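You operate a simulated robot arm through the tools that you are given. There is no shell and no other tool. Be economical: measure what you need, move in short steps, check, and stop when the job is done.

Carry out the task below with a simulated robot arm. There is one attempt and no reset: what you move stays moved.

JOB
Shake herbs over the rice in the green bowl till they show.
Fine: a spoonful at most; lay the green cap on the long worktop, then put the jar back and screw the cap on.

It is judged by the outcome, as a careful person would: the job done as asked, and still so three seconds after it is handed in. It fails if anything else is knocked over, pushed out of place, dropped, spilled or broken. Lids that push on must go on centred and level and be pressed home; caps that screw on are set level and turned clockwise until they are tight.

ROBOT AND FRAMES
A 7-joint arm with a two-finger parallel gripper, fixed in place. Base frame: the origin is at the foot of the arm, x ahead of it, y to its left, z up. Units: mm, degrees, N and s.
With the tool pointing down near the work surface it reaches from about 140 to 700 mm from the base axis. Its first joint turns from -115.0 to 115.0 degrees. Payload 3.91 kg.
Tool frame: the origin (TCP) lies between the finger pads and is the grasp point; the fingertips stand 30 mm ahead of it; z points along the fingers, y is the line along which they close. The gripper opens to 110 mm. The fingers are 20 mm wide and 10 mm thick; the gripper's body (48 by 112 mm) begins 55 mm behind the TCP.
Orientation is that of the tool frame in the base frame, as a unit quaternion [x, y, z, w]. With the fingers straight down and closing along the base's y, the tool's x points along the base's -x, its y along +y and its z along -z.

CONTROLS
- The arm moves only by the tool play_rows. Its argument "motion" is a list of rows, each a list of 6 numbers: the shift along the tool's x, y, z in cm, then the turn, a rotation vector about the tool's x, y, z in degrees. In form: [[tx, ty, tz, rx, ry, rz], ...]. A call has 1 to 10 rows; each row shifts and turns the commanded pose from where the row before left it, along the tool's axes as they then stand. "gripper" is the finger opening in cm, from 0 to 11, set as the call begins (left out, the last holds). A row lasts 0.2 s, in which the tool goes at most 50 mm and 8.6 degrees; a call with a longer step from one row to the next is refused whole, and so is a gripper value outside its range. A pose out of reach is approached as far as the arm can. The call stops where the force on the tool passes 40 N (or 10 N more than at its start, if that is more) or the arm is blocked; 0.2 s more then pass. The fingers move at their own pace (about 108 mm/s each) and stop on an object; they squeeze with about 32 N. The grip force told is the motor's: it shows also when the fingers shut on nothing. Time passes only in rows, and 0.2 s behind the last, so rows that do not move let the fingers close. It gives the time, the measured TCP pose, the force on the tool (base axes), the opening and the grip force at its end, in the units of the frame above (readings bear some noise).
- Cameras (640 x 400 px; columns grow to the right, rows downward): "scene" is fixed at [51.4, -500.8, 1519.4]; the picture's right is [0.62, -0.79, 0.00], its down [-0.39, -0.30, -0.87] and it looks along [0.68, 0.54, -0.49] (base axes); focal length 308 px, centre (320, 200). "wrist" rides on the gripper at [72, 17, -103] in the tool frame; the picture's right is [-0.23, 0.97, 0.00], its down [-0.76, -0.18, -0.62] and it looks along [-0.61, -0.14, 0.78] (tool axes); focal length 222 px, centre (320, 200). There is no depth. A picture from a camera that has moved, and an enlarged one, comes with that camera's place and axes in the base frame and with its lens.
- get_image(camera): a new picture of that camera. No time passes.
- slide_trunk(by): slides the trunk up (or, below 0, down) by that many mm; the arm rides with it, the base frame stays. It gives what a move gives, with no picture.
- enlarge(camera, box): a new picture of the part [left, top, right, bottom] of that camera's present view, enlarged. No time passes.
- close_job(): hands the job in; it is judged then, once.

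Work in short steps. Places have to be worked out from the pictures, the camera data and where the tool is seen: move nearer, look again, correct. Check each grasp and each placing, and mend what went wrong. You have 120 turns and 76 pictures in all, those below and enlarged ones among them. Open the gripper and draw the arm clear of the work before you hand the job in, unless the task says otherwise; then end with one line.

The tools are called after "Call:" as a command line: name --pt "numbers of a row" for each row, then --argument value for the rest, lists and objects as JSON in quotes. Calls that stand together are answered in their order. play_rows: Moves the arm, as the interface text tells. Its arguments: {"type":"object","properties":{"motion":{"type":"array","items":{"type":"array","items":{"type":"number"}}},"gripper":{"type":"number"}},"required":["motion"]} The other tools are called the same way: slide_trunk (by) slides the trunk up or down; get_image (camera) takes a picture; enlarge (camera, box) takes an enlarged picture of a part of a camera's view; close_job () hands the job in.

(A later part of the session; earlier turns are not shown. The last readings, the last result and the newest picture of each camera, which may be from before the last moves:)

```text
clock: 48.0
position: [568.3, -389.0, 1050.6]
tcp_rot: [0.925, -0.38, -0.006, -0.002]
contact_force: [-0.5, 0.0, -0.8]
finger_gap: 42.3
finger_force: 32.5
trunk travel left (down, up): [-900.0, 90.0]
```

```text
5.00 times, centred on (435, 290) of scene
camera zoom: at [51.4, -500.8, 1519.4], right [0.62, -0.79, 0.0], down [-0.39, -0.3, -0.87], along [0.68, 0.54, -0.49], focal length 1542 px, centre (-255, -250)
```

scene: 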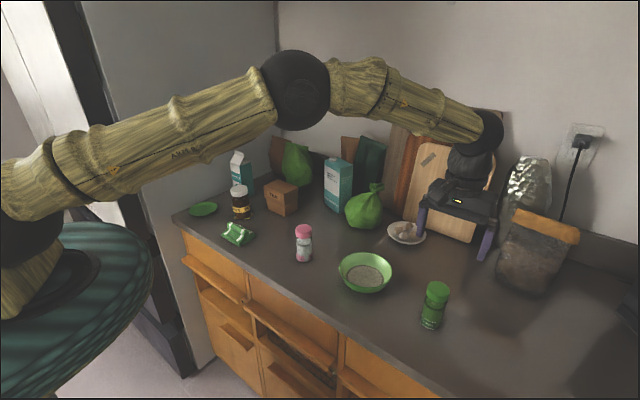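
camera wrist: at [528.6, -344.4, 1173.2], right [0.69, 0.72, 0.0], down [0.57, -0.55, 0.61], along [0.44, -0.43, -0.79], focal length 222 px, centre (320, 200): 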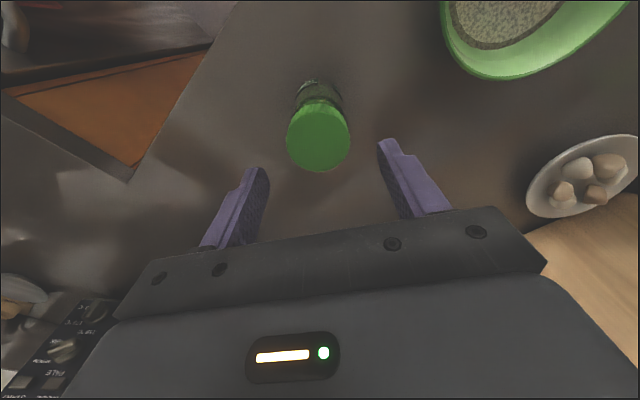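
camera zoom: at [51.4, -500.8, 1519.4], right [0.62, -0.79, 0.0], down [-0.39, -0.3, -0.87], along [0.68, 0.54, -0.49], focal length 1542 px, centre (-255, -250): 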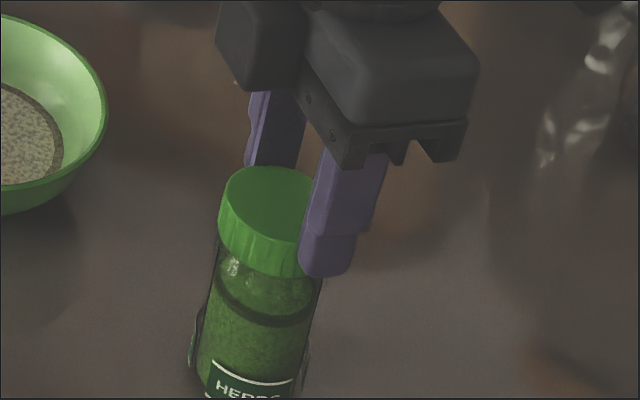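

Force is nil: the cap may be free. Lift 15 mm and look.

Call:
play_rows --pt "0 0 -0.5 0 0 0" --pt "0 0 -0.5 0 0 0" --pt "0 0 -0.5 0 0 0" --pt "0 0 0 0 0 0"

Call:
enlarge --camera "scene" --box '[400, 250, 470, 330]'

```text
clock: 49.0
position: [569.9, -388.8, 1064.4]
tcp_rot: [0.925, -0.381, -0.005, -0.002]
contact_force: [-0.2, 1.2, 0.0]
finger_gap: 42.0
finger_force: 32.0
trunk travel left (down, up): [-900.0, 90.0]
```

```text
5.00 times, centred on (435, 290) of scene
camera zoom: at [51.4, -500.8, 1519.4], right [0.62, -0.79, 0.0], down [-0.39, -0.3, -0.87], along [0.68, 0.54, -0.49], focal length 1542 px, centre (-255, -250)
```

zoom: 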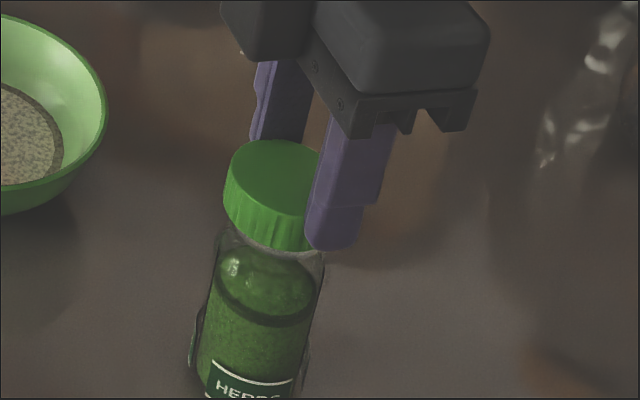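

The cap is off and the jar stays standing. Lift higher and rotate the tool back to neutral.

Call:
play_rows --pt "0 0 -2.5 0 0 0" --pt "0 0 -2.5 0 0 0" --pt "0 0 0 0 0 8.4" --pt "0 0 0 0 0 8.4" --pt "0 0 0 0 0 8.4" --pt "0 0 0 0 0 8.4" --pt "0 0 0 0 0 8.4" --pt "0 0 0 0 0 8.4" --pt "0 0 0 0 0 8.4" --pt "0 0 0 0 0 8.4"

Call:
play_rows --pt "0 0 0 0 0 8.4" --pt "0 0 0 0 0 8.4" --pt "0 0 0 0 0 8.4" --pt "0 0 0 0 0 8.4" --pt "0 0 0 0 0 8.4" --pt "0 0 0 0 0 8.4" --pt "0 0 0 0 0 8.4" --pt "0 0 0 0 0 8.4" --pt "0 0 0 0 0 0"

Call:
get_image --camera "wrist"

```text
clock: 51.2
position: [571.4, -388.7, 1114.3]
tcp_rot: [-0.559, 0.829, 0.005, -0.001]
contact_force: [-1.1, 0.0, -0.1]
finger_gap: 42.1
finger_force: 32.7
trunk travel left (down, up): [-900.0, 90.0]
```

```text
clock: 53.2
position: [572.3, -388.3, 1113.2]
tcp_rot: [-0.008, 1.0, 0.005, -0.004]
contact_force: [0.0, 0.3, 0.9]
finger_gap: 43.3
finger_force: 32.1
trunk travel left (down, up): [-900.0, 90.0]
```

```text
37 pictures are left
camera wrist: at [499.4, -374.6, 1218.0], right [0.21, 0.98, 0.01], down [0.77, -0.17, 0.62], along [0.6, -0.13, -0.79], focal length 222 px, centre (320, 200)
```

wrist: 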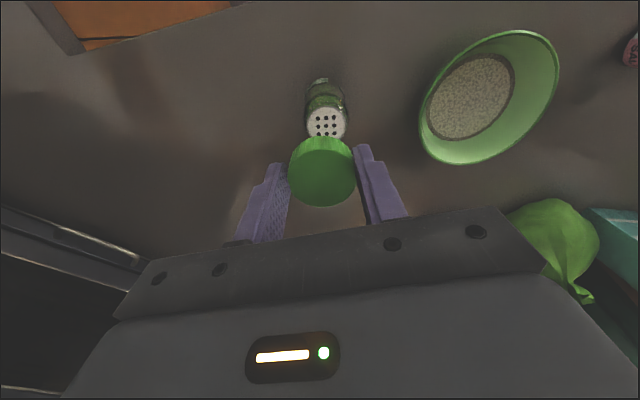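

The shaker insert is visible. Carry the cap to a clear spot at about (495,-225) and descend to just above the worktop.

Call:
play_rows --pt "1.92 4.08 0 0 0 0" --pt "1.92 4.08 0 0 0 0" --pt "1.92 4.08 0 0 0 0" --pt "1.92 4.08 0 0 0 0" --pt "0 0 3.6 0 0 0" --pt "0 0 3.6 0 0 0" --pt "0 0 3.6 0 0 0" --pt "0 0 3.0 0 0 0" --pt "0 0 0 0 0 0"

Call:
enlarge --camera "scene" --box '[300, 220, 460, 340]'

```text
clock: 55.2
position: [490.2, -224.9, 979.4]
tcp_rot: [-0.008, 1.0, 0.004, -0.004]
contact_force: [0.8, -0.4, -0.7]
finger_gap: 43.4
finger_force: 32.2
trunk travel left (down, up): [-900.0, 90.0]
```

```text
3.33 times, centred on (380, 280) of scene
camera zoom: at [51.4, -500.8, 1519.4], right [0.62, -0.79, 0.0], down [-0.39, -0.3, -0.87], along [0.68, 0.54, -0.49], focal length 1028 px, centre (120, -67)
```

zoom: 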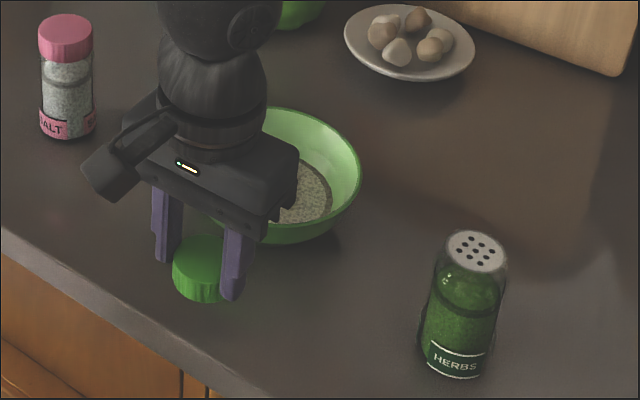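

The spot is somewhat close to the front edge; shift 15 mm inward and 20 mm right, then lower gently to contact.

Call:
play_rows --pt "-1.5 -2.0 0 0 0 0" --pt "0 0 1.5 0 0 0" --pt "0 0 1.0 0 0 0" --pt "0 0 0.4 0 0 0" --pt "0 0 0 0 0 0"

Call:
play_rows --pt "0 0 0.25 0 0 0" --pt "0 0 0.25 0 0 0" --pt "0 0 0.25 0 0 0" --pt "0 0 0 0 0 0"

```text
clock: 56.4
position: [506.5, -245.0, 949.5]
tcp_rot: [-0.008, 1.0, 0.004, -0.004]
contact_force: [0.1, 0.2, -0.3]
finger_gap: 43.2
finger_force: 32.4
trunk travel left (down, up): [-900.0, 90.0]
```

```text
clock: 57.4
position: [505.6, -245.6, 943.3]
tcp_rot: [-0.009, 1.0, 0.003, -0.002]
contact_force: [2.3, 1.1, 23.8]
finger_gap: 43.4
finger_force: 32.3
trunk travel left (down, up): [-900.0, 90.0]
```

Contact. Relax the press, open, and rise.

Call:
play_rows --pt "0 0 -0.3 0 0 0" --pt "0 0 0 0 0 0"

Call:
play_rows --pt "0 0 0 0 0 0" --pt "0 0 0 0 0 0" --pt "0 0 -3 0 0 0" --pt "0 0 -4 0 0 0" --pt "0 0 -4 0 0 0" --pt "0 0 -4 0 0 0" --pt "0 0 0 0 0 0" --gripper 6.5

Call:
get_image --camera "wrist"

Call:
get_image --camera "scene"

```text
clock: 58.0
position: [503.8, -245.2, 943.3]
tcp_rot: [-0.008, 1.0, 0.004, -0.006]
contact_force: [2.1, -0.2, 4.9]
finger_gap: 43.1
finger_force: 31.6
trunk travel left (down, up): [-900.0, 90.0]
```

```text
clock: 59.6
position: [506.1, -247.3, 1094.7]
tcp_rot: [-0.008, 1.0, 0.004, -0.004]
contact_force: [0.4, -0.9, 0.1]
finger_gap: 65.1
finger_force: 0.0
trunk travel left (down, up): [-900.0, 90.0]
```

```text
35 pictures are left
camera wrist: at [434.2, -233.3, 1199.3], right [0.21, 0.98, 0.01], down [0.77, -0.17, 0.61], along [0.6, -0.12, -0.79], focal length 222 px, centre (320, 200)
```

wrist: 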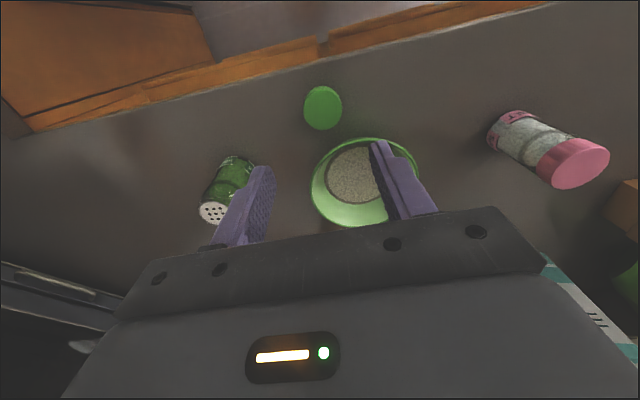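

```text
34 pictures are left
```

scene: 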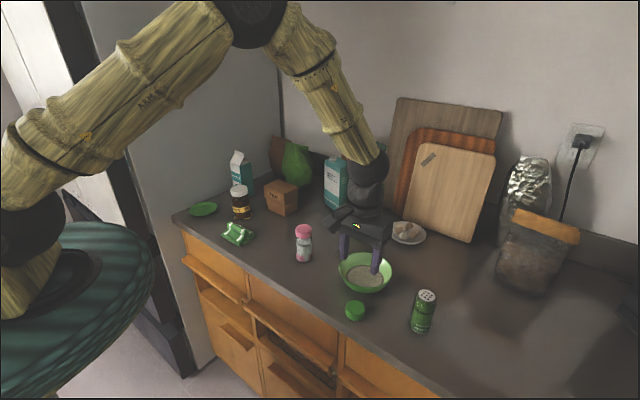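

The cap lies on the worktop, and the jar's shaker top is open. Jar axis ≈(568,-386), top ≈1012, worktop ≈908. I'll approach it with the tool inclined 30° below horizontal, so first move behind it and pitch the tool up.

Call:
play_rows --pt "1.4 -3.48 0 0 0 0" --pt "1.4 -3.48 0 0 0 0" --pt "1.4 -3.48 0 0 0 0" --pt "1.4 -3.48 0 0 0 0" --pt "0 0 0 0 -8.4 0" --pt "0 0 0 0 -8.4 0" --pt "0 0 0 0 -8.4 0" --pt "0 0 0 0 -8.4 0" --pt "0 0 0 0 -8.4 0" --pt "0 0 0 0 -8.4 0" --gripper 8.5

Call:
play_rows --pt "0 0 0 0 -8.4 0" --pt "0 0 0 0 0 0"

Call:
get_image --camera "scene"

```text
clock: 61.8
position: [452.6, -389.7, 1094.8]
tcp_rot: [-0.005, 0.906, 0.007, 0.424]
contact_force: [0.3, 0.3, 0.0]
finger_gap: 85.1
finger_force: 0.0
trunk travel left (down, up): [-900.0, 90.0]
```

```text
clock: 62.4
position: [454.1, -386.8, 1094.7]
tcp_rot: [-0.007, 0.873, 0.008, 0.488]
contact_force: [0.2, -0.4, 0.8]
finger_gap: 85.0
finger_force: 0.0
trunk travel left (down, up): [-900.0, 90.0]
```

```text
33 pictures are left
```

scene: 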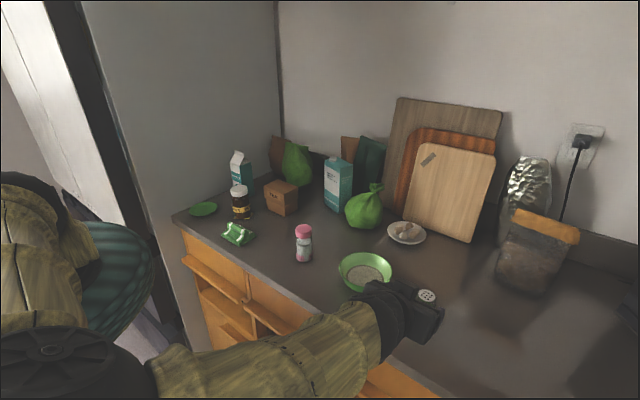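

Tool inclined ~31° below horizontal. Move to the pre-grasp point 100 mm before the jar along the approach line and check.

Call:
play_rows --pt "2.55 0 3.3 0 0 0" --pt "2.55 0 3.3 0 0 0" --pt "0 0 0 0 0 0"

Call:
get_image --camera "wrist"

Call:
get_image --camera "scene"

```text
clock: 63.2
position: [483.3, -384.3, 1015.7]
tcp_rot: [-0.005, 0.873, 0.008, 0.487]
contact_force: [-1.6, -0.1, -1.1]
finger_gap: 85.0
finger_force: 0.0
trunk travel left (down, up): [-900.0, 90.0]
```

```text
32 pictures are left
camera wrist: at [356.9, -370.0, 1008.6], right [0.1, 0.97, 0.2], down [-0.13, -0.19, 0.97], along [0.99, -0.13, 0.11], focal length 222 px, centre (320, 200)
```

wrist: 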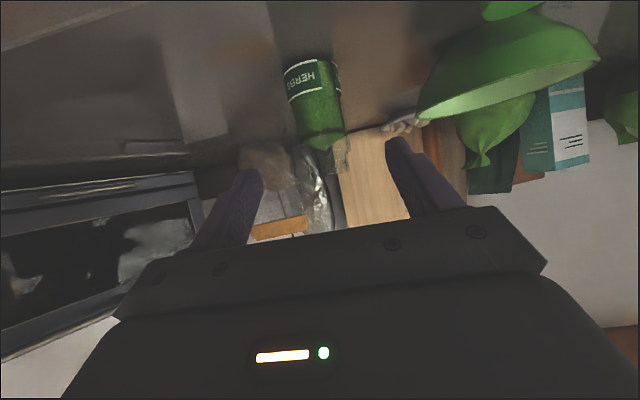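

```text
31 pictures are left
```

scene: 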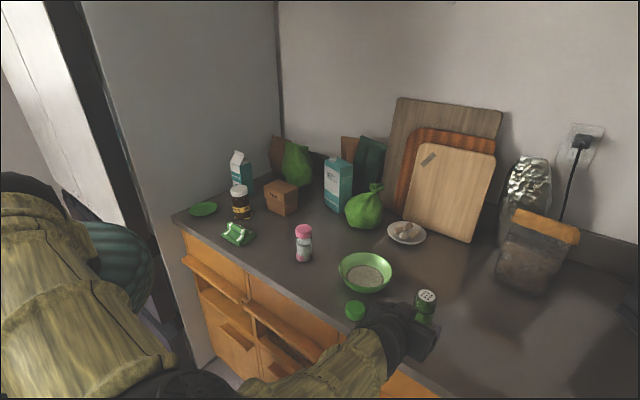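

The jar is centred between the fingers. Advance 100 mm along the approach line.

Call:
play_rows --pt "0 0 2.5 0 0 0" --pt "0 0 2.5 0 0 0" --pt "0 0 2.5 0 0 0" --pt "0 0 2.5 0 0 0" --pt "0 0 0 0 0 0"

Call:
enlarge --camera "scene" --box '[330, 250, 490, 370]'

Call:
get_image --camera "wrist"

```text
clock: 64.4
position: [568.5, -384.5, 962.6]
tcp_rot: [-0.006, 0.873, 0.008, 0.487]
contact_force: [0.2, -0.8, 0.8]
finger_gap: 85.0
finger_force: 0.0
trunk travel left (down, up): [-900.0, 90.0]
```

```text
3.33 times, centred on (410, 310) of scene
camera zoom: at [51.4, -500.8, 1519.4], right [0.62, -0.79, 0.0], down [-0.39, -0.3, -0.87], along [0.68, 0.54, -0.49], focal length 1028 px, centre (20, -167)
```

zoom: 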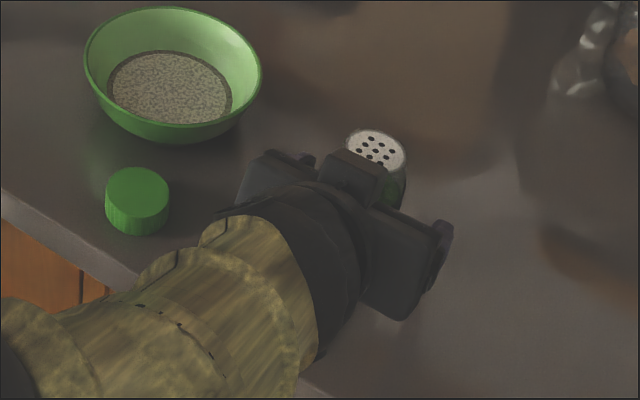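

```text
29 pictures are left
camera wrist: at [441.9, -369.6, 955.1], right [0.1, 0.97, 0.2], down [-0.13, -0.19, 0.97], along [0.99, -0.13, 0.11], focal length 222 px, centre (320, 200)
```

wrist: 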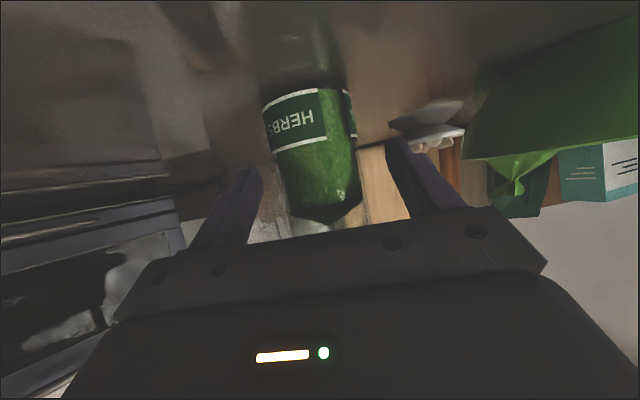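

Jar is between the fingers. Close and lift slightly to check.

Call:
play_rows --pt "0 0 0 0 0 0" --pt "0 0 0 0 0 0" --pt "0 0 0 0 0 0" --gripper 3.5

Call:
play_rows --pt "-1.7 0 -1.05 0 0 0" --pt "-1.7 0 -1.05 0 0 0" --pt "-1.7 0 -1.05 0 0 0" --pt "-1.7 0 -1.05 0 0 0" --pt "0 0 0 0 0 0"

Call:
get_image --camera "scene"

```text
clock: 65.2
position: [568.5, -384.2, 961.9]
tcp_rot: [-0.006, 0.874, 0.008, 0.487]
contact_force: [0.3, -0.5, -0.2]
finger_gap: 48.6
finger_force: 31.7
trunk travel left (down, up): [-900.0, 90.0]
```

```text
clock: 66.4
position: [568.0, -385.2, 1041.8]
tcp_rot: [-0.005, 0.873, 0.007, 0.487]
contact_force: [0.2, 0.2, -2.3]
finger_gap: 48.6
finger_force: 31.9
trunk travel left (down, up): [-900.0, 90.0]
```

```text
28 pictures are left
```

scene: 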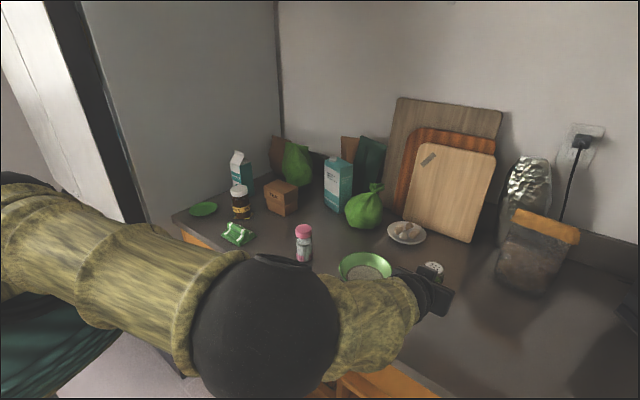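

Jar held at 48.6 mm. Carry it upright to above the bowl (TCP ≈(657,-207,1030)).

Call:
play_rows --pt "-0.73 3.56 1.64 0 0 0" --pt "-0.73 3.56 1.64 0 0 0" --pt "-0.73 3.56 1.64 0 0 0" --pt "-0.73 3.56 1.64 0 0 0" --pt "-0.73 3.56 1.64 0 0 0" --pt "0 0 0 0 0 0"

Call:
get_image --camera "scene"

```text
clock: 67.8
position: [653.8, -205.7, 1031.5]
tcp_rot: [-0.005, 0.873, 0.007, 0.487]
contact_force: [-0.5, -0.2, -2.1]
finger_gap: 48.8
finger_force: 31.8
trunk travel left (down, up): [-900.0, 90.0]
```

```text
27 pictures are left
```

scene: 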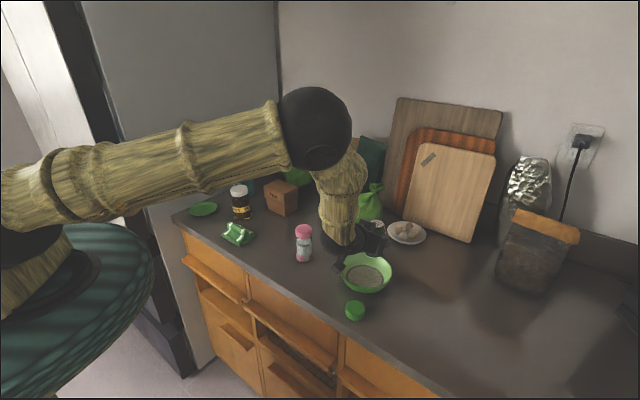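

Now roll the jar toward pouring; first 84° (mouth still above horizontal), watching for joint limits.

Call:
play_rows --pt "0 0 0 0 0 8.4" --pt "0 0 0 0 0 8.4" --pt "0 0 0 0 0 8.4" --pt "0 0 0 0 0 8.4" --pt "0 0 0 0 0 8.4" --pt "0 0 0 0 0 8.4" --pt "0 0 0 0 0 8.4" --pt "0 0 0 0 0 8.4" --pt "0 0 0 0 0 8.4" --pt "0 0 0 0 0 8.4"

Call:
enlarge --camera "scene" --box '[300, 190, 440, 310]'

```text
clock: 70.0
position: [653.2, -205.2, 1033.3]
tcp_rot: [0.581, 0.652, 0.332, 0.357]
contact_force: [-0.3, 0.6, -2.1]
finger_gap: 48.6
finger_force: 32.3
trunk travel left (down, up): [-900.0, 90.0]
```

```text
3.33 times, centred on (370, 250) of scene
camera zoom: at [51.4, -500.8, 1519.4], right [0.62, -0.79, 0.0], down [-0.39, -0.3, -0.87], along [0.68, 0.54, -0.49], focal length 1028 px, centre (153, 33)
```

zoom: 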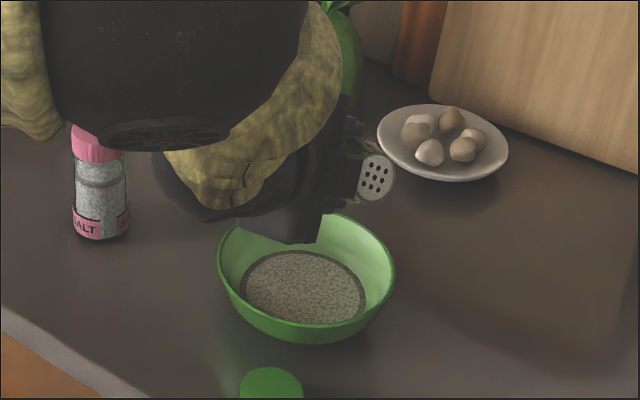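

Mouth is over the bowl. Shift 12 mm in +y for centring, and roll on to ~126°.

Call:
play_rows --pt "0 0 0 0 0 8.4" --pt "0 0 0 0 0 8.4" --pt "0 0 0 0 0 8.4" --pt "0 0 0 0 0 8.4" --pt "0 0 0 0 0 8.4" --pt "0 0 0 0 0 0"

Call:
enlarge --camera "scene" --box '[310, 200, 420, 310]'

```text
clock: 71.4
position: [653.8, -204.8, 1031.9]
tcp_rot: [0.776, 0.401, 0.437, 0.215]
contact_force: [-0.1, -1.1, -2.2]
finger_gap: 48.6
finger_force: 31.7
trunk travel left (down, up): [-900.0, 90.0]
```

```text
3.64 times, centred on (365, 255) of scene
camera zoom: at [51.4, -500.8, 1519.4], right [0.62, -0.79, 0.0], down [-0.39, -0.3, -0.87], along [0.68, 0.54, -0.49], focal length 1122 px, centre (156, 0)
```

zoom: 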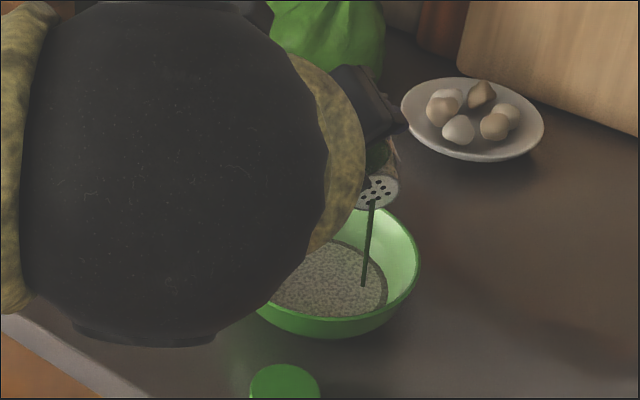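

Herbs are already streaming onto the rice. Roll back at once to stop the flow and inspect.

Call:
play_rows --pt "0 0 0 0 0 -8.5" --pt "0 0 0 0 0 -8.5" --pt "0 0 0 0 0 -8.5" --pt "0 0 0 0 0 -8.5" --pt "0 0 0 0 0 -8.5" --pt "0 0 0 0 0 -8.5" --pt "0 0 0 0 0 -8.5"

Call:
enlarge --camera "scene" --box '[310, 200, 420, 310]'

```text
clock: 73.0
position: [654.5, -203.9, 1032.2]
tcp_rot: [0.473, 0.734, 0.273, 0.403]
contact_force: [-0.6, -0.3, -2.0]
finger_gap: 48.7
finger_force: 32.1
trunk travel left (down, up): [-900.0, 90.0]
```

```text
3.64 times, centred on (365, 255) of scene
camera zoom: at [51.4, -500.8, 1519.4], right [0.62, -0.79, 0.0], down [-0.39, -0.3, -0.87], along [0.68, 0.54, -0.49], focal length 1122 px, centre (156, 0)
```

zoom: 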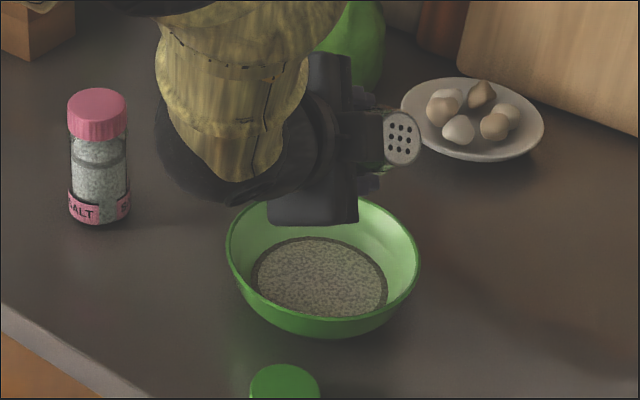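

No clear green yet; zoom closer on the rice.

Call:
enlarge --camera "scene" --box '[340, 250, 395, 295]'

```text
8.89 times, centred on (368, 272) of scene
camera zoom: at [51.4, -500.8, 1519.4], right [0.62, -0.79, 0.0], down [-0.39, -0.3, -0.87], along [0.68, 0.54, -0.49], focal length 2742 px, centre (-102, -444)
```

zoom: 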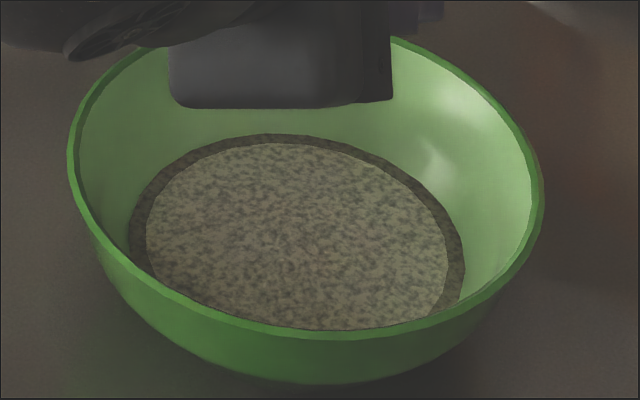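

Not showing yet. Shift 20 mm toward the bowl centre, roll back to the pouring angle and hold briefly, looking during the pour.

Call:
play_rows --pt "1.83 0.8 0 0 0 0" --pt "0 0 0 0 0 8.5" --pt "0 0 0 0 0 8.5" --pt "0 0 0 0 0 8.5" --pt "0 0 0 0 0 8.5" --pt "0 0 0 0 0 8.5" --pt "0 0 0 0 0 8.5" --pt "0 0 0 0 0 8.5" --pt "0 0 0 0 0 0" --pt "0 0 0 0 0 0"

Call:
enlarge --camera "scene" --box '[330, 230, 410, 295]'

```text
clock: 75.2
position: [654.5, -185.8, 1031.8]
tcp_rot: [0.776, 0.401, 0.438, 0.214]
contact_force: [0.2, -0.2, -2.9]
finger_gap: 48.7
finger_force: 32.1
trunk travel left (down, up): [-900.0, 90.0]
```

```text
6.15 times, centred on (370, 262) of scene
camera zoom: at [51.4, -500.8, 1519.4], right [0.62, -0.79, 0.0], down [-0.39, -0.3, -0.87], along [0.68, 0.54, -0.49], focal length 1898 px, centre (12, -185)
```

zoom: 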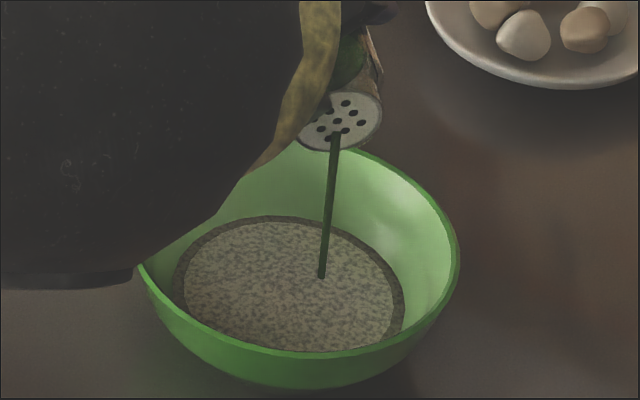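

The stream lands on the rice, nothing accumulated visibly yet. Hold 0.8 s more with a tiny shake and look.

Call:
play_rows --pt "0 0 0.3 0 0 0" --pt "0 0 -0.3 0 0 0" --pt "0 0 0.3 0 0 0" --pt "0 0 -0.3 0 0 0"

Call:
enlarge --camera "scene" --box '[330, 230, 410, 295]'

```text
clock: 76.2
position: [653.3, -185.3, 1031.4]
tcp_rot: [0.775, 0.401, 0.438, 0.214]
contact_force: [0.3, -0.7, -1.8]
finger_gap: 48.6
finger_force: 32.2
trunk travel left (down, up): [-900.0, 90.0]
```

```text
6.15 times, centred on (370, 262) of scene
camera zoom: at [51.4, -500.8, 1519.4], right [0.62, -0.79, 0.0], down [-0.39, -0.3, -0.87], along [0.68, 0.54, -0.49], focal length 1898 px, centre (12, -185)
```

zoom: 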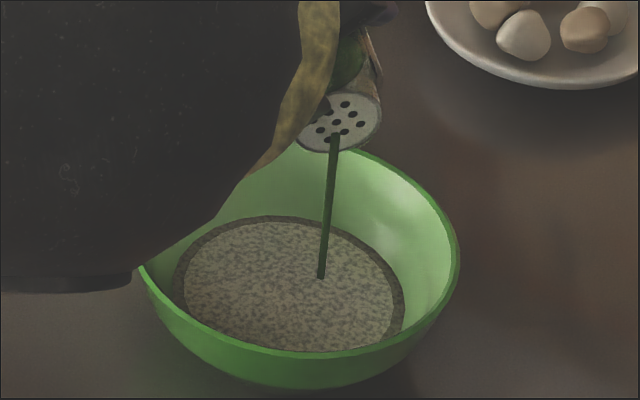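

Slow flow. Continue with 2 s of gentle shaking and look again.

Call:
play_rows --pt "0 0 0.5 0 0 0" --pt "0 0 -0.5 0 0 0" --pt "0 0 0.5 0 0 0" --pt "0 0 -0.5 0 0 0" --pt "0 0 0.5 0 0 0" --pt "0 0 -0.5 0 0 0" --pt "0 0 0.5 0 0 0" --pt "0 0 -0.5 0 0 0"

Call:
enlarge --camera "scene" --box '[330, 230, 410, 295]'

```text
clock: 78.0
position: [652.1, -185.7, 1033.4]
tcp_rot: [0.775, 0.402, 0.438, 0.214]
contact_force: [-0.3, -0.8, -2.8]
finger_gap: 48.6
finger_force: 32.0
trunk travel left (down, up): [-900.0, 90.0]
```

```text
6.15 times, centred on (370, 262) of scene
camera zoom: at [51.4, -500.8, 1519.4], right [0.62, -0.79, 0.0], down [-0.39, -0.3, -0.87], along [0.68, 0.54, -0.49], focal length 1898 px, centre (12, -185)
```

zoom: 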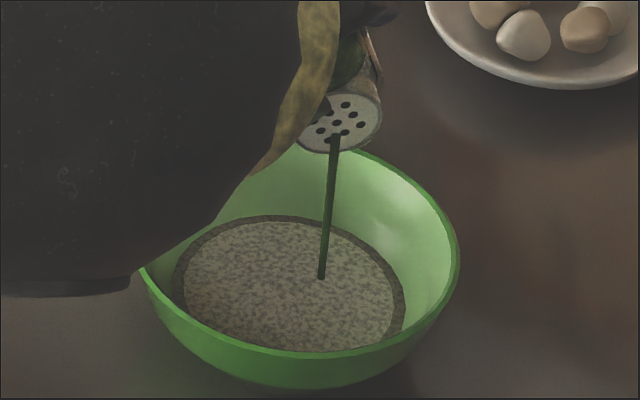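

The rice seems to darken very slightly. Two more seconds, then compare.

Call:
play_rows --pt "0 0 0.6 0 0 0" --pt "0 0 -0.6 0 0 0" --pt "0 0 0.6 0 0 0" --pt "0 0 -0.6 0 0 0" --pt "0 0 0.6 0 0 0" --pt "0 0 -0.6 0 0 0" --pt "0 0 0.6 0 0 0" --pt "0 0 -0.6 0 0 0" --pt "0 0 0.6 0 0 0" --pt "0 0 -0.6 0 0 0"

Call:
enlarge --camera "scene" --box '[340, 250, 395, 295]'

```text
clock: 80.2
position: [654.0, -185.2, 1032.9]
tcp_rot: [0.775, 0.402, 0.438, 0.215]
contact_force: [0.1, -0.4, -2.6]
finger_gap: 48.5
finger_force: 31.7
trunk travel left (down, up): [-900.0, 90.0]
```

```text
8.89 times, centred on (368, 272) of scene
camera zoom: at [51.4, -500.8, 1519.4], right [0.62, -0.79, 0.0], down [-0.39, -0.3, -0.87], along [0.68, 0.54, -0.49], focal length 2742 px, centre (-102, -444)
```

zoom: 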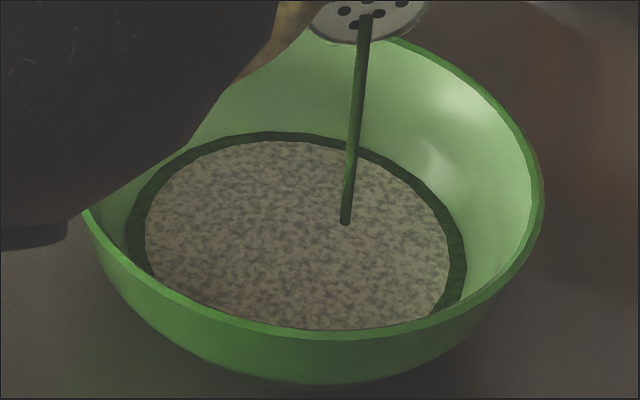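

A dark-green herb layer now shows around the rice. Stop: roll back upright.

Call:
play_rows --pt "0 0 0 0 0 -8.5" --pt "0 0 0 0 0 -8.5" --pt "0 0 0 0 0 -8.5" --pt "0 0 0 0 0 -8.5" --pt "0 0 0 0 0 -8.5" --pt "0 0 0 0 0 -8.5" --pt "0 0 0 0 0 -8.5" --pt "0 0 0 0 0 -8.5" --pt "0 0 0 0 0 -8.5" --pt "0 0 0 0 0 -8.5"

Call:
play_rows --pt "0 0 0 0 0 -8.3" --pt "0 0 0 0 0 -8.3" --pt "0 0 0 0 0 -8.3" --pt "0 0 0 0 0 -8.3" --pt "0 0 0 0 0 -8.3" --pt "0 0 0 0 0 0"

Call:
enlarge --camera "scene" --box '[320, 200, 430, 300]'

```text
clock: 82.4
position: [655.2, -184.9, 1032.9]
tcp_rot: [0.3, 0.82, 0.177, 0.455]
contact_force: [0.3, -0.9, -1.5]
finger_gap: 48.5
finger_force: 32.2
trunk travel left (down, up): [-900.0, 90.0]
```

```text
clock: 83.8
position: [652.9, -187.0, 1032.8]
tcp_rot: [-0.01, 0.874, 0.006, 0.487]
contact_force: [-0.2, -0.1, -2.1]
finger_gap: 48.6
finger_force: 31.6
trunk travel left (down, up): [-900.0, 90.0]
```

```text
4.00 times, centred on (375, 250) of scene
camera zoom: at [51.4, -500.8, 1519.4], right [0.62, -0.79, 0.0], down [-0.39, -0.3, -0.87], along [0.68, 0.54, -0.49], focal length 1234 px, centre (100, 0)
```

zoom: 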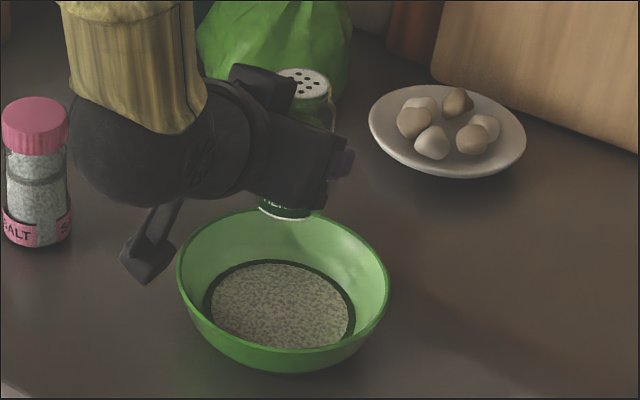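

Herbs show as a green layer around the rice; that's enough. Carry the jar upright back toward its original spot (592,-396).

Call:
play_rows --pt "0.71 -3.5 -0.775 0 0 0" --pt "0.71 -3.5 -0.775 0 0 0" --pt "0.71 -3.5 -0.775 0 0 0" --pt "0.71 -3.5 -0.775 0 0 0" --pt "0.71 -3.5 -0.775 0 0 0" --pt "0.71 -3.5 -0.775 0 0 0" --pt "0 0 0 0 0 0"

```text
clock: 85.4
position: [596.3, -394.9, 1018.9]
tcp_rot: [-0.01, 0.873, 0.007, 0.487]
contact_force: [-0.2, 0.7, -1.7]
finger_gap: 48.5
finger_force: 32.2
trunk travel left (down, up): [-900.0, 90.0]
```

Lower to just above the surface, then gently to contact.

Call:
play_rows --pt "1.56 0 0.84 0 0 0" --pt "1.56 0 0.84 0 0 0" --pt "1.56 0 0.84 0 0 0" --pt "0 0 0 0 0 0"

Call:
play_rows --pt "0.13 0 0.08 0 0 0" --pt "0.13 0 0.08 0 0 0" --pt "0.13 0 0.08 0 0 0" --pt "0 0 0 0 0 0"

```text
clock: 86.4
position: [591.9, -394.6, 966.5]
tcp_rot: [-0.009, 0.873, 0.006, 0.488]
contact_force: [0.1, 0.0, -2.3]
finger_gap: 48.3
finger_force: 32.0
trunk travel left (down, up): [-900.0, 90.0]
```

```text
clock: 87.4
position: [593.1, -397.3, 962.6]
tcp_rot: [-0.009, 0.874, 0.005, 0.487]
contact_force: [-0.1, -0.3, -1.6]
finger_gap: 48.4
finger_force: 31.6
trunk travel left (down, up): [-900.0, 90.0]
```

Not quite touching; lower another 1.5 mm.

Call:
play_rows --pt "0.07 0 0.04 0 0 0" --pt "0.07 0 0.04 0 0 0" --pt "0 0 0 0 0 0"

```text
clock: 88.2
position: [592.1, -395.2, 962.7]
tcp_rot: [-0.01, 0.873, 0.005, 0.488]
contact_force: [-2.0, -2.0, 8.3]
finger_gap: 48.4
finger_force: 32.0
trunk travel left (down, up): [-900.0, 90.0]
```

Contact made. Open, and withdraw along the approach line.

Call:
play_rows --pt "0 0 0 0 0 0" --pt "0 0 0 0 0 0" --pt "0 0 -2.5 0 0 0" --pt "0 0 -3 0 0 0" --pt "0 0 -3 0 0 0" --pt "0 0 -3 0 0 0" --pt "-4 0 -2 0 0 0" --pt "-4 0 -2 0 0 0" --pt "0 0 0 0 0 0" --gripper 8.5

Call:
play_rows --pt "0 0 0 0 8.4 0" --pt "0 0 0 0 8.4 0" --pt "0 0 0 0 8.4 0" --pt "0 0 0 0 8.4 0" --pt "0 0 0 0 8.4 0" --pt "0 0 0 0 8.4 0" --pt "0 0 0 0 8.4 0" --pt "0 0 0 0 0 0"

Call:
get_image --camera "wrist"

Call:
enlarge --camera "scene" --box '[330, 220, 490, 340]'

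```text
clock: 90.2
position: [504.0, -398.3, 1112.2]
tcp_rot: [-0.009, 0.873, 0.006, 0.487]
contact_force: [0.2, -0.6, 0.3]
finger_gap: 85.0
finger_force: 0.0
trunk travel left (down, up): [-900.0, 90.0]
```

```text
clock: 92.0
position: [502.0, -398.6, 1111.2]
tcp_rot: [-0.01, 1.0, 0.0, -0.005]
contact_force: [0.3, 0.3, 0.0]
finger_gap: 85.0
finger_force: 0.0
trunk travel left (down, up): [-900.0, 90.0]
```

```text
17 pictures are left
camera wrist: at [429.7, -383.1, 1215.2], right [0.21, 0.98, 0.0], down [0.77, -0.16, 0.62], along [0.6, -0.13, -0.79], focal length 222 px, centre (320, 200)
```

wrist: 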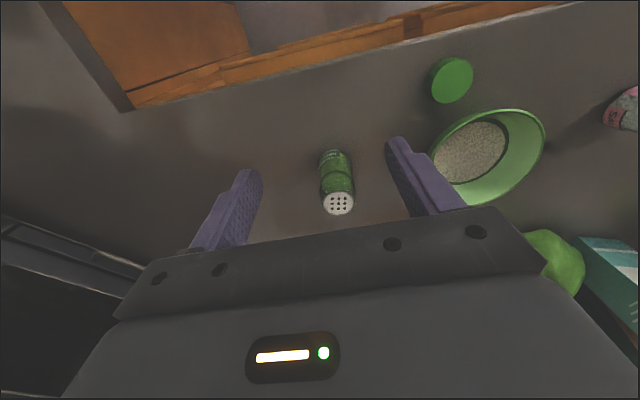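

```text
3.33 times, centred on (410, 280) of scene
camera zoom: at [51.4, -500.8, 1519.4], right [0.62, -0.79, 0.0], down [-0.39, -0.3, -0.87], along [0.68, 0.54, -0.49], focal length 1028 px, centre (20, -67)
```

zoom: 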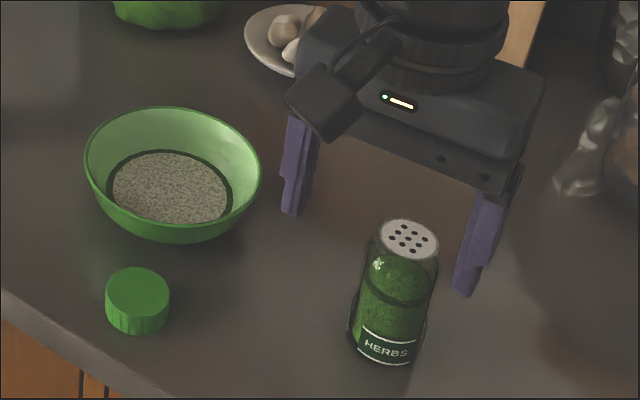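

Jar stands back in its place, with green showing in the bowl. Now return for the cap at ≈(507,-245), levelling the tool.

Call:
play_rows --pt "-0.2 3.84 0 0 -0.6 0" --pt "-0.2 3.84 0 0 0 0" --pt "-0.2 3.84 0 0 0 0" --pt "-0.2 3.84 0 0 0 0" --pt "0 0 3.0 0 0 0" --pt "0 0 3.0 0 0 0" --pt "0 0 3.0 0 0 0" --pt "0 0 3.0 0 0 0" --pt "0 0 0 0 0 0" --gripper 7

Call:
get_image --camera "wrist"

```text
clock: 94.0
position: [508.0, -244.7, 991.2]
tcp_rot: [-0.01, 1.0, 0.0, 0.002]
contact_force: [0.3, 0.8, -0.3]
finger_gap: 69.8
finger_force: 0.0
trunk travel left (down, up): [-900.0, 90.0]
```

```text
15 pictures are left
camera wrist: at [434.0, -228.9, 1095.0], right [0.21, 0.98, 0.0], down [0.76, -0.16, 0.63], along [0.61, -0.13, -0.78], focal length 222 px, centre (320, 200)
```

wrist: 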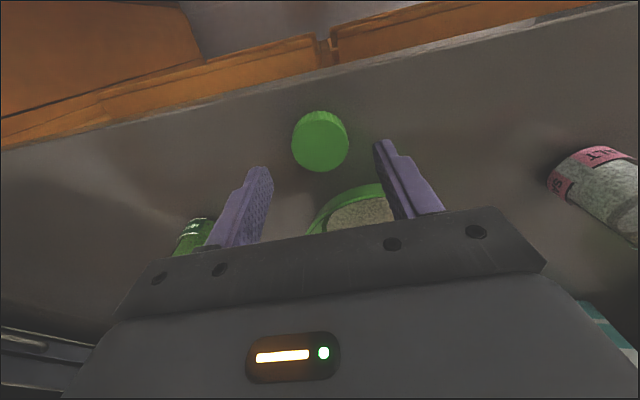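

Cap is exactly under the tool. Descend 45 mm and grip.

Call:
play_rows --pt "0 0 1.8 0 0 0" --pt "0 0 1.8 0 0 0" --pt "0 0 0.9 0 0 0" --pt "0 0 0 0 0 0"

Call:
play_rows --pt "0 0 0 0 0 0" --pt "0 0 0 0 0 0" --pt "0 0 0 0 0 0" --gripper 3.5

```text
clock: 95.0
position: [507.7, -244.7, 946.2]
tcp_rot: [-0.011, 1.0, 0.0, 0.0]
contact_force: [1.0, -0.2, 0.3]
finger_gap: 70.1
finger_force: 0.0
trunk travel left (down, up): [-900.0, 90.0]
```

```text
clock: 95.8
position: [507.6, -243.8, 948.1]
tcp_rot: [-0.01, 1.0, 0.0, 0.001]
contact_force: [0.3, 0.4, 0.5]
finger_gap: 43.2
finger_force: 31.8
trunk travel left (down, up): [-900.0, 90.0]
```

Cap gripped at 43.2 mm. Lift and carry it over the jar at height.

Call:
play_rows --pt "0 0 -4.0 0 0 0" --pt "0 0 -4.0 0 0 0" --pt "0 0 -4.0 0 0 0" --pt "0 0 -3.5 0 0 0" --pt "-2.05 -3.86 0 0 0 0" --pt "-2.05 -3.86 0 0 0 0" --pt "-2.05 -3.86 0 0 0 0" --pt "-2.05 -3.86 0 0 0 0" --pt "0 0 0 0 0 0"

Call:
play_rows --pt "0 0 0 0 0 -8.5" --pt "0 0 0 0 0 -8.5" --pt "0 0 0 0 0 -8.5" --pt "0 0 0 0 0 -8.5" --pt "0 0 0 0 0 -8.5" --pt "0 0 0 0 0 -8.5" --pt "0 0 0 0 0 -8.5" --pt "0 0 0 0 0 -8.5" --pt "0 0 0 0 0 -8.5" --pt "0 0 0 0 0 -8.5"

Call:
play_rows --pt "0 0 0 0 0 -8.5" --pt "0 0 0 0 0 -8.5" --pt "0 0 0 0 0 -8.5" --pt "0 0 0 0 0 -8.5" --pt "0 0 0 0 0 -8.5" --pt "0 0 0 0 0 0"

Call:
enlarge --camera "scene" --box '[385, 220, 485, 320]'

Call:
enlarge --camera "wrist" --box '[220, 50, 420, 210]'

```text
clock: 97.8
position: [594.3, -396.1, 1101.1]
tcp_rot: [-0.01, 1.0, 0.0, 0.001]
contact_force: [0.2, 0.2, 0.4]
finger_gap: 43.1
finger_force: 32.0
trunk travel left (down, up): [-900.0, 90.0]
```

```text
clock: 100.0
position: [592.4, -397.9, 1100.0]
tcp_rot: [-0.684, 0.73, -0.001, 0.001]
contact_force: [0.3, 0.1, 0.7]
finger_gap: 43.3
finger_force: 32.7
trunk travel left (down, up): [-900.0, 90.0]
```

```text
clock: 101.4
position: [593.4, -397.5, 1100.5]
tcp_rot: [0.902, -0.432, 0.001, -0.001]
contact_force: [-0.5, 0.1, 0.2]
finger_gap: 43.2
finger_force: 31.9
trunk travel left (down, up): [-900.0, 90.0]
```

```text
4.00 times, centred on (435, 270) of scene
camera zoom: at [51.4, -500.8, 1519.4], right [0.62, -0.79, 0.0], down [-0.39, -0.3, -0.87], along [0.68, 0.54, -0.49], focal length 1234 px, centre (-140, -80)
```

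zoom: 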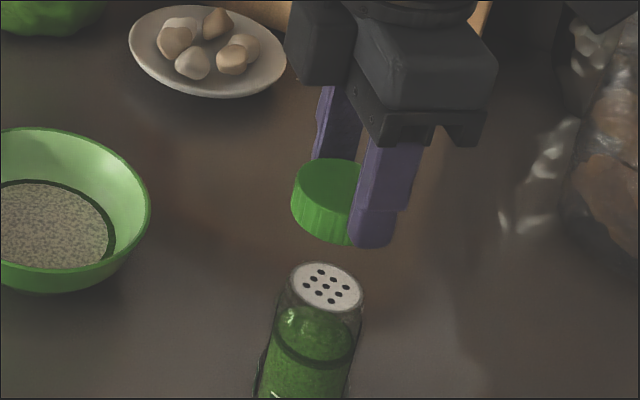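

```text
2.50 times, centred on (320, 130) of wrist
camera zoom: at [624.5, -464.6, 1204.7], right [-0.9, -0.43, 0.0], down [-0.34, 0.7, 0.62], along [-0.27, 0.56, -0.78], focal length 555 px, centre (320, 375)
```

zoom: 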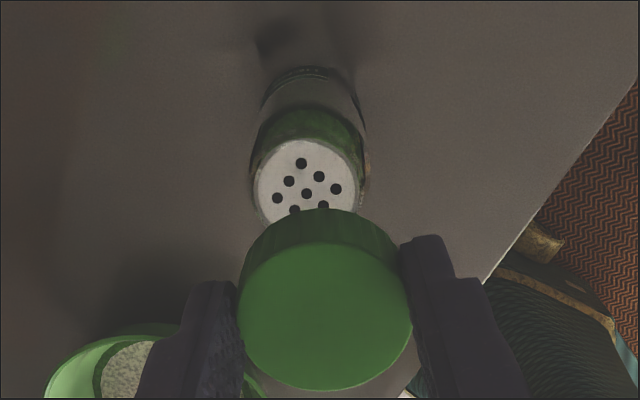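

Comparing cap and jar in both views, the cap needs about 7 mm along tool x and −2 mm along y. Correct, lower to just above the jar's mouth, and re-look.

Call:
play_rows --pt "0.7 -0.2 1.5 0 0 0" --pt "0 0 1.5 0 0 0" --pt "0 0 1.2 0 0 0" --pt "0 0 0 0 0 0"

Call:
enlarge --camera "scene" --box '[410, 255, 465, 305]'

Call:
enlarge --camera "wrist" --box '[240, 60, 400, 200]'

```text
clock: 102.4
position: [598.8, -399.8, 1059.1]
tcp_rot: [0.901, -0.433, 0.001, -0.001]
contact_force: [-0.2, -1.2, 0.4]
finger_gap: 43.4
finger_force: 32.1
trunk travel left (down, up): [-900.0, 90.0]
```

```text
8.00 times, centred on (438, 280) of scene
camera zoom: at [51.4, -500.8, 1519.4], right [0.62, -0.79, 0.0], down [-0.39, -0.3, -0.87], along [0.68, 0.54, -0.49], focal length 2468 px, centre (-620, -440)
```

zoom: 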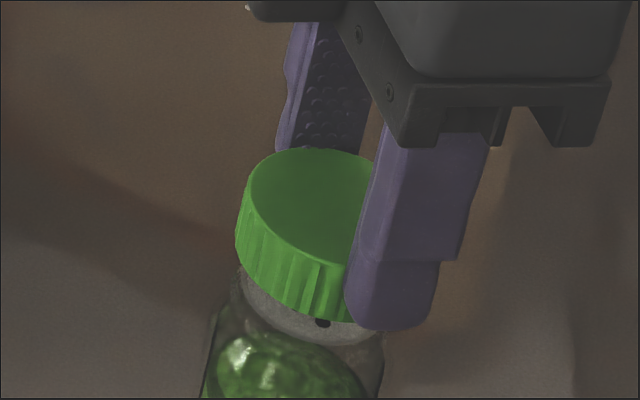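

```text
2.86 times, centred on (320, 130) of wrist
camera zoom: at [630.7, -467.9, 1162.3], right [-0.9, -0.43, 0.0], down [-0.34, 0.71, 0.62], along [-0.27, 0.56, -0.78], focal length 635 px, centre (320, 400)
```

zoom: 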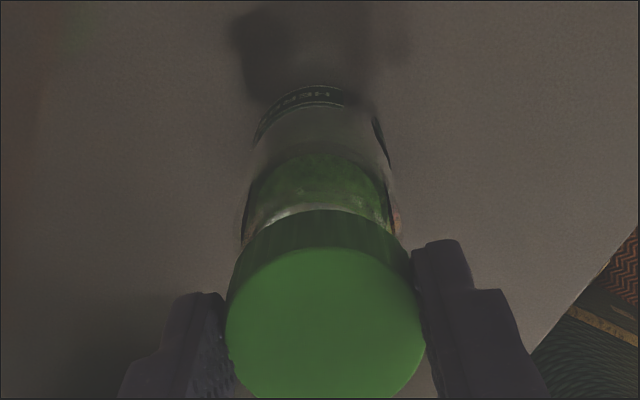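

Cap and jar line up within ~2 mm in both views. Lower gently until it seats on the thread.

Call:
play_rows --pt "0 0 0.2 0 0 0" --pt "0 0 0.2 0 0 0" --pt "0 0 0.2 0 0 0" --pt "0 0 0 0 0 0"

Call:
play_rows --pt "0 0 0.15 0 0 0" --pt "0 0 0.15 0 0 0" --pt "0 0 0.15 0 0 0" --pt "0 0 0 0 0 0"

```text
clock: 103.4
position: [597.7, -401.0, 1052.7]
tcp_rot: [0.902, -0.432, 0.002, 0.0]
contact_force: [0.6, 0.3, -0.4]
finger_gap: 43.2
finger_force: 32.2
trunk travel left (down, up): [-900.0, 90.0]
```

```text
clock: 104.4
position: [599.5, -401.7, 1048.3]
tcp_rot: [0.901, -0.433, 0.0, 0.0]
contact_force: [-0.4, -0.1, -0.4]
finger_gap: 43.0
finger_force: 32.5
trunk travel left (down, up): [-900.0, 90.0]
```

No contact yet at 1048; continue lowering in small steps.

Call:
play_rows --pt "0 0 0.15 0 0 0" --pt "0 0 0.15 0 0 0" --pt "0 0 0 0 0 0"

Call:
enlarge --camera "scene" --box '[410, 255, 465, 305]'

```text
clock: 105.2
position: [598.9, -401.2, 1045.7]
tcp_rot: [0.901, -0.433, 0.001, 0.0]
contact_force: [-0.4, -0.1, -1.0]
finger_gap: 43.5
finger_force: 32.0
trunk travel left (down, up): [-900.0, 90.0]
```

```text
8.00 times, centred on (438, 280) of scene
camera zoom: at [51.4, -500.8, 1519.4], right [0.62, -0.79, 0.0], down [-0.39, -0.3, -0.87], along [0.68, 0.54, -0.49], focal length 2468 px, centre (-620, -440)
```

zoom: 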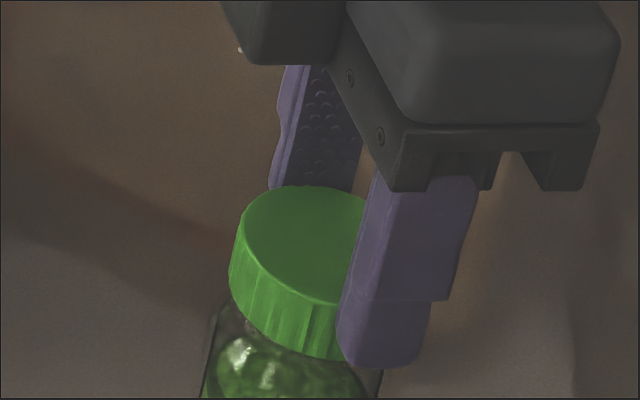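

The cap is going over the neck. Continue down until contact.

Call:
play_rows --pt "0 0 0.12 0 0 0" --pt "0 0 0.12 0 0 0" --pt "0 0 0.12 0 0 0" --pt "0 0 0 0 0 0"

```text
clock: 106.2
position: [598.6, -401.3, 1043.3]
tcp_rot: [0.901, -0.433, 0.001, -0.001]
contact_force: [-1.3, 0.3, 0.5]
finger_gap: 43.1
finger_force: 31.7
trunk travel left (down, up): [-900.0, 90.0]
```

Call:
play_rows --pt "0 0 0.12 0 0 0" --pt "0 0 0.12 0 0 0" --pt "0 0 0.12 0 0 0" --pt "0 0 0 0 0 0"

```text
clock: 107.2
position: [597.2, -400.3, 1043.0]
tcp_rot: [0.902, -0.432, 0.003, -0.001]
contact_force: [4.5, -2.6, 21.4]
finger_gap: 43.0
finger_force: 32.6
trunk travel left (down, up): [-900.0, 90.0]
```

Seated on the thread (21 N). Now turn clockwise with a slight follow-down.

Call:
play_rows --pt "0 0 0 0 0 6" --pt "0 0 0 0 0 8" --pt "0 0 0 0 0 8" --pt "0 0 0.02 0 0 8" --pt "0 0 0.02 0 0 8" --pt "0 0 0.02 0 0 8" --pt "0 0 0.02 0 0 8"

Call:
enlarge --camera "wrist" --box '[240, 60, 400, 200]'

```text
clock: 108.8
position: [596.8, -400.5, 1038.4]
tcp_rot: [-0.606, 0.795, -0.001, 0.001]
contact_force: [-5.7, -4.1, 20.3]
finger_gap: 43.2
finger_force: 32.2
trunk travel left (down, up): [-900.0, 90.0]
```

```text
2.86 times, centred on (320, 130) of wrist
camera zoom: at [560.0, -466.3, 1141.6], right [-0.88, 0.48, 0.0], down [0.37, 0.69, 0.62], along [0.3, 0.55, -0.78], focal length 635 px, centre (320, 400)
```

zoom: 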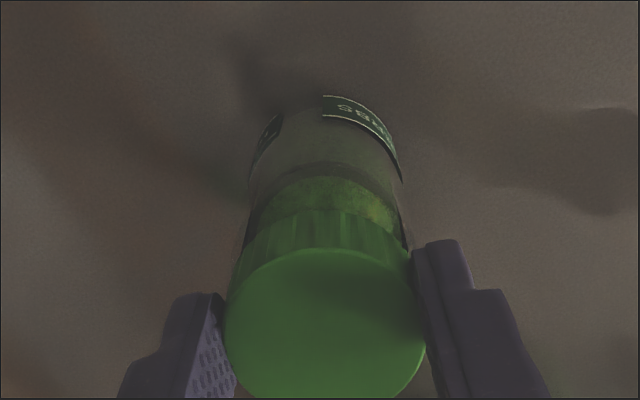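

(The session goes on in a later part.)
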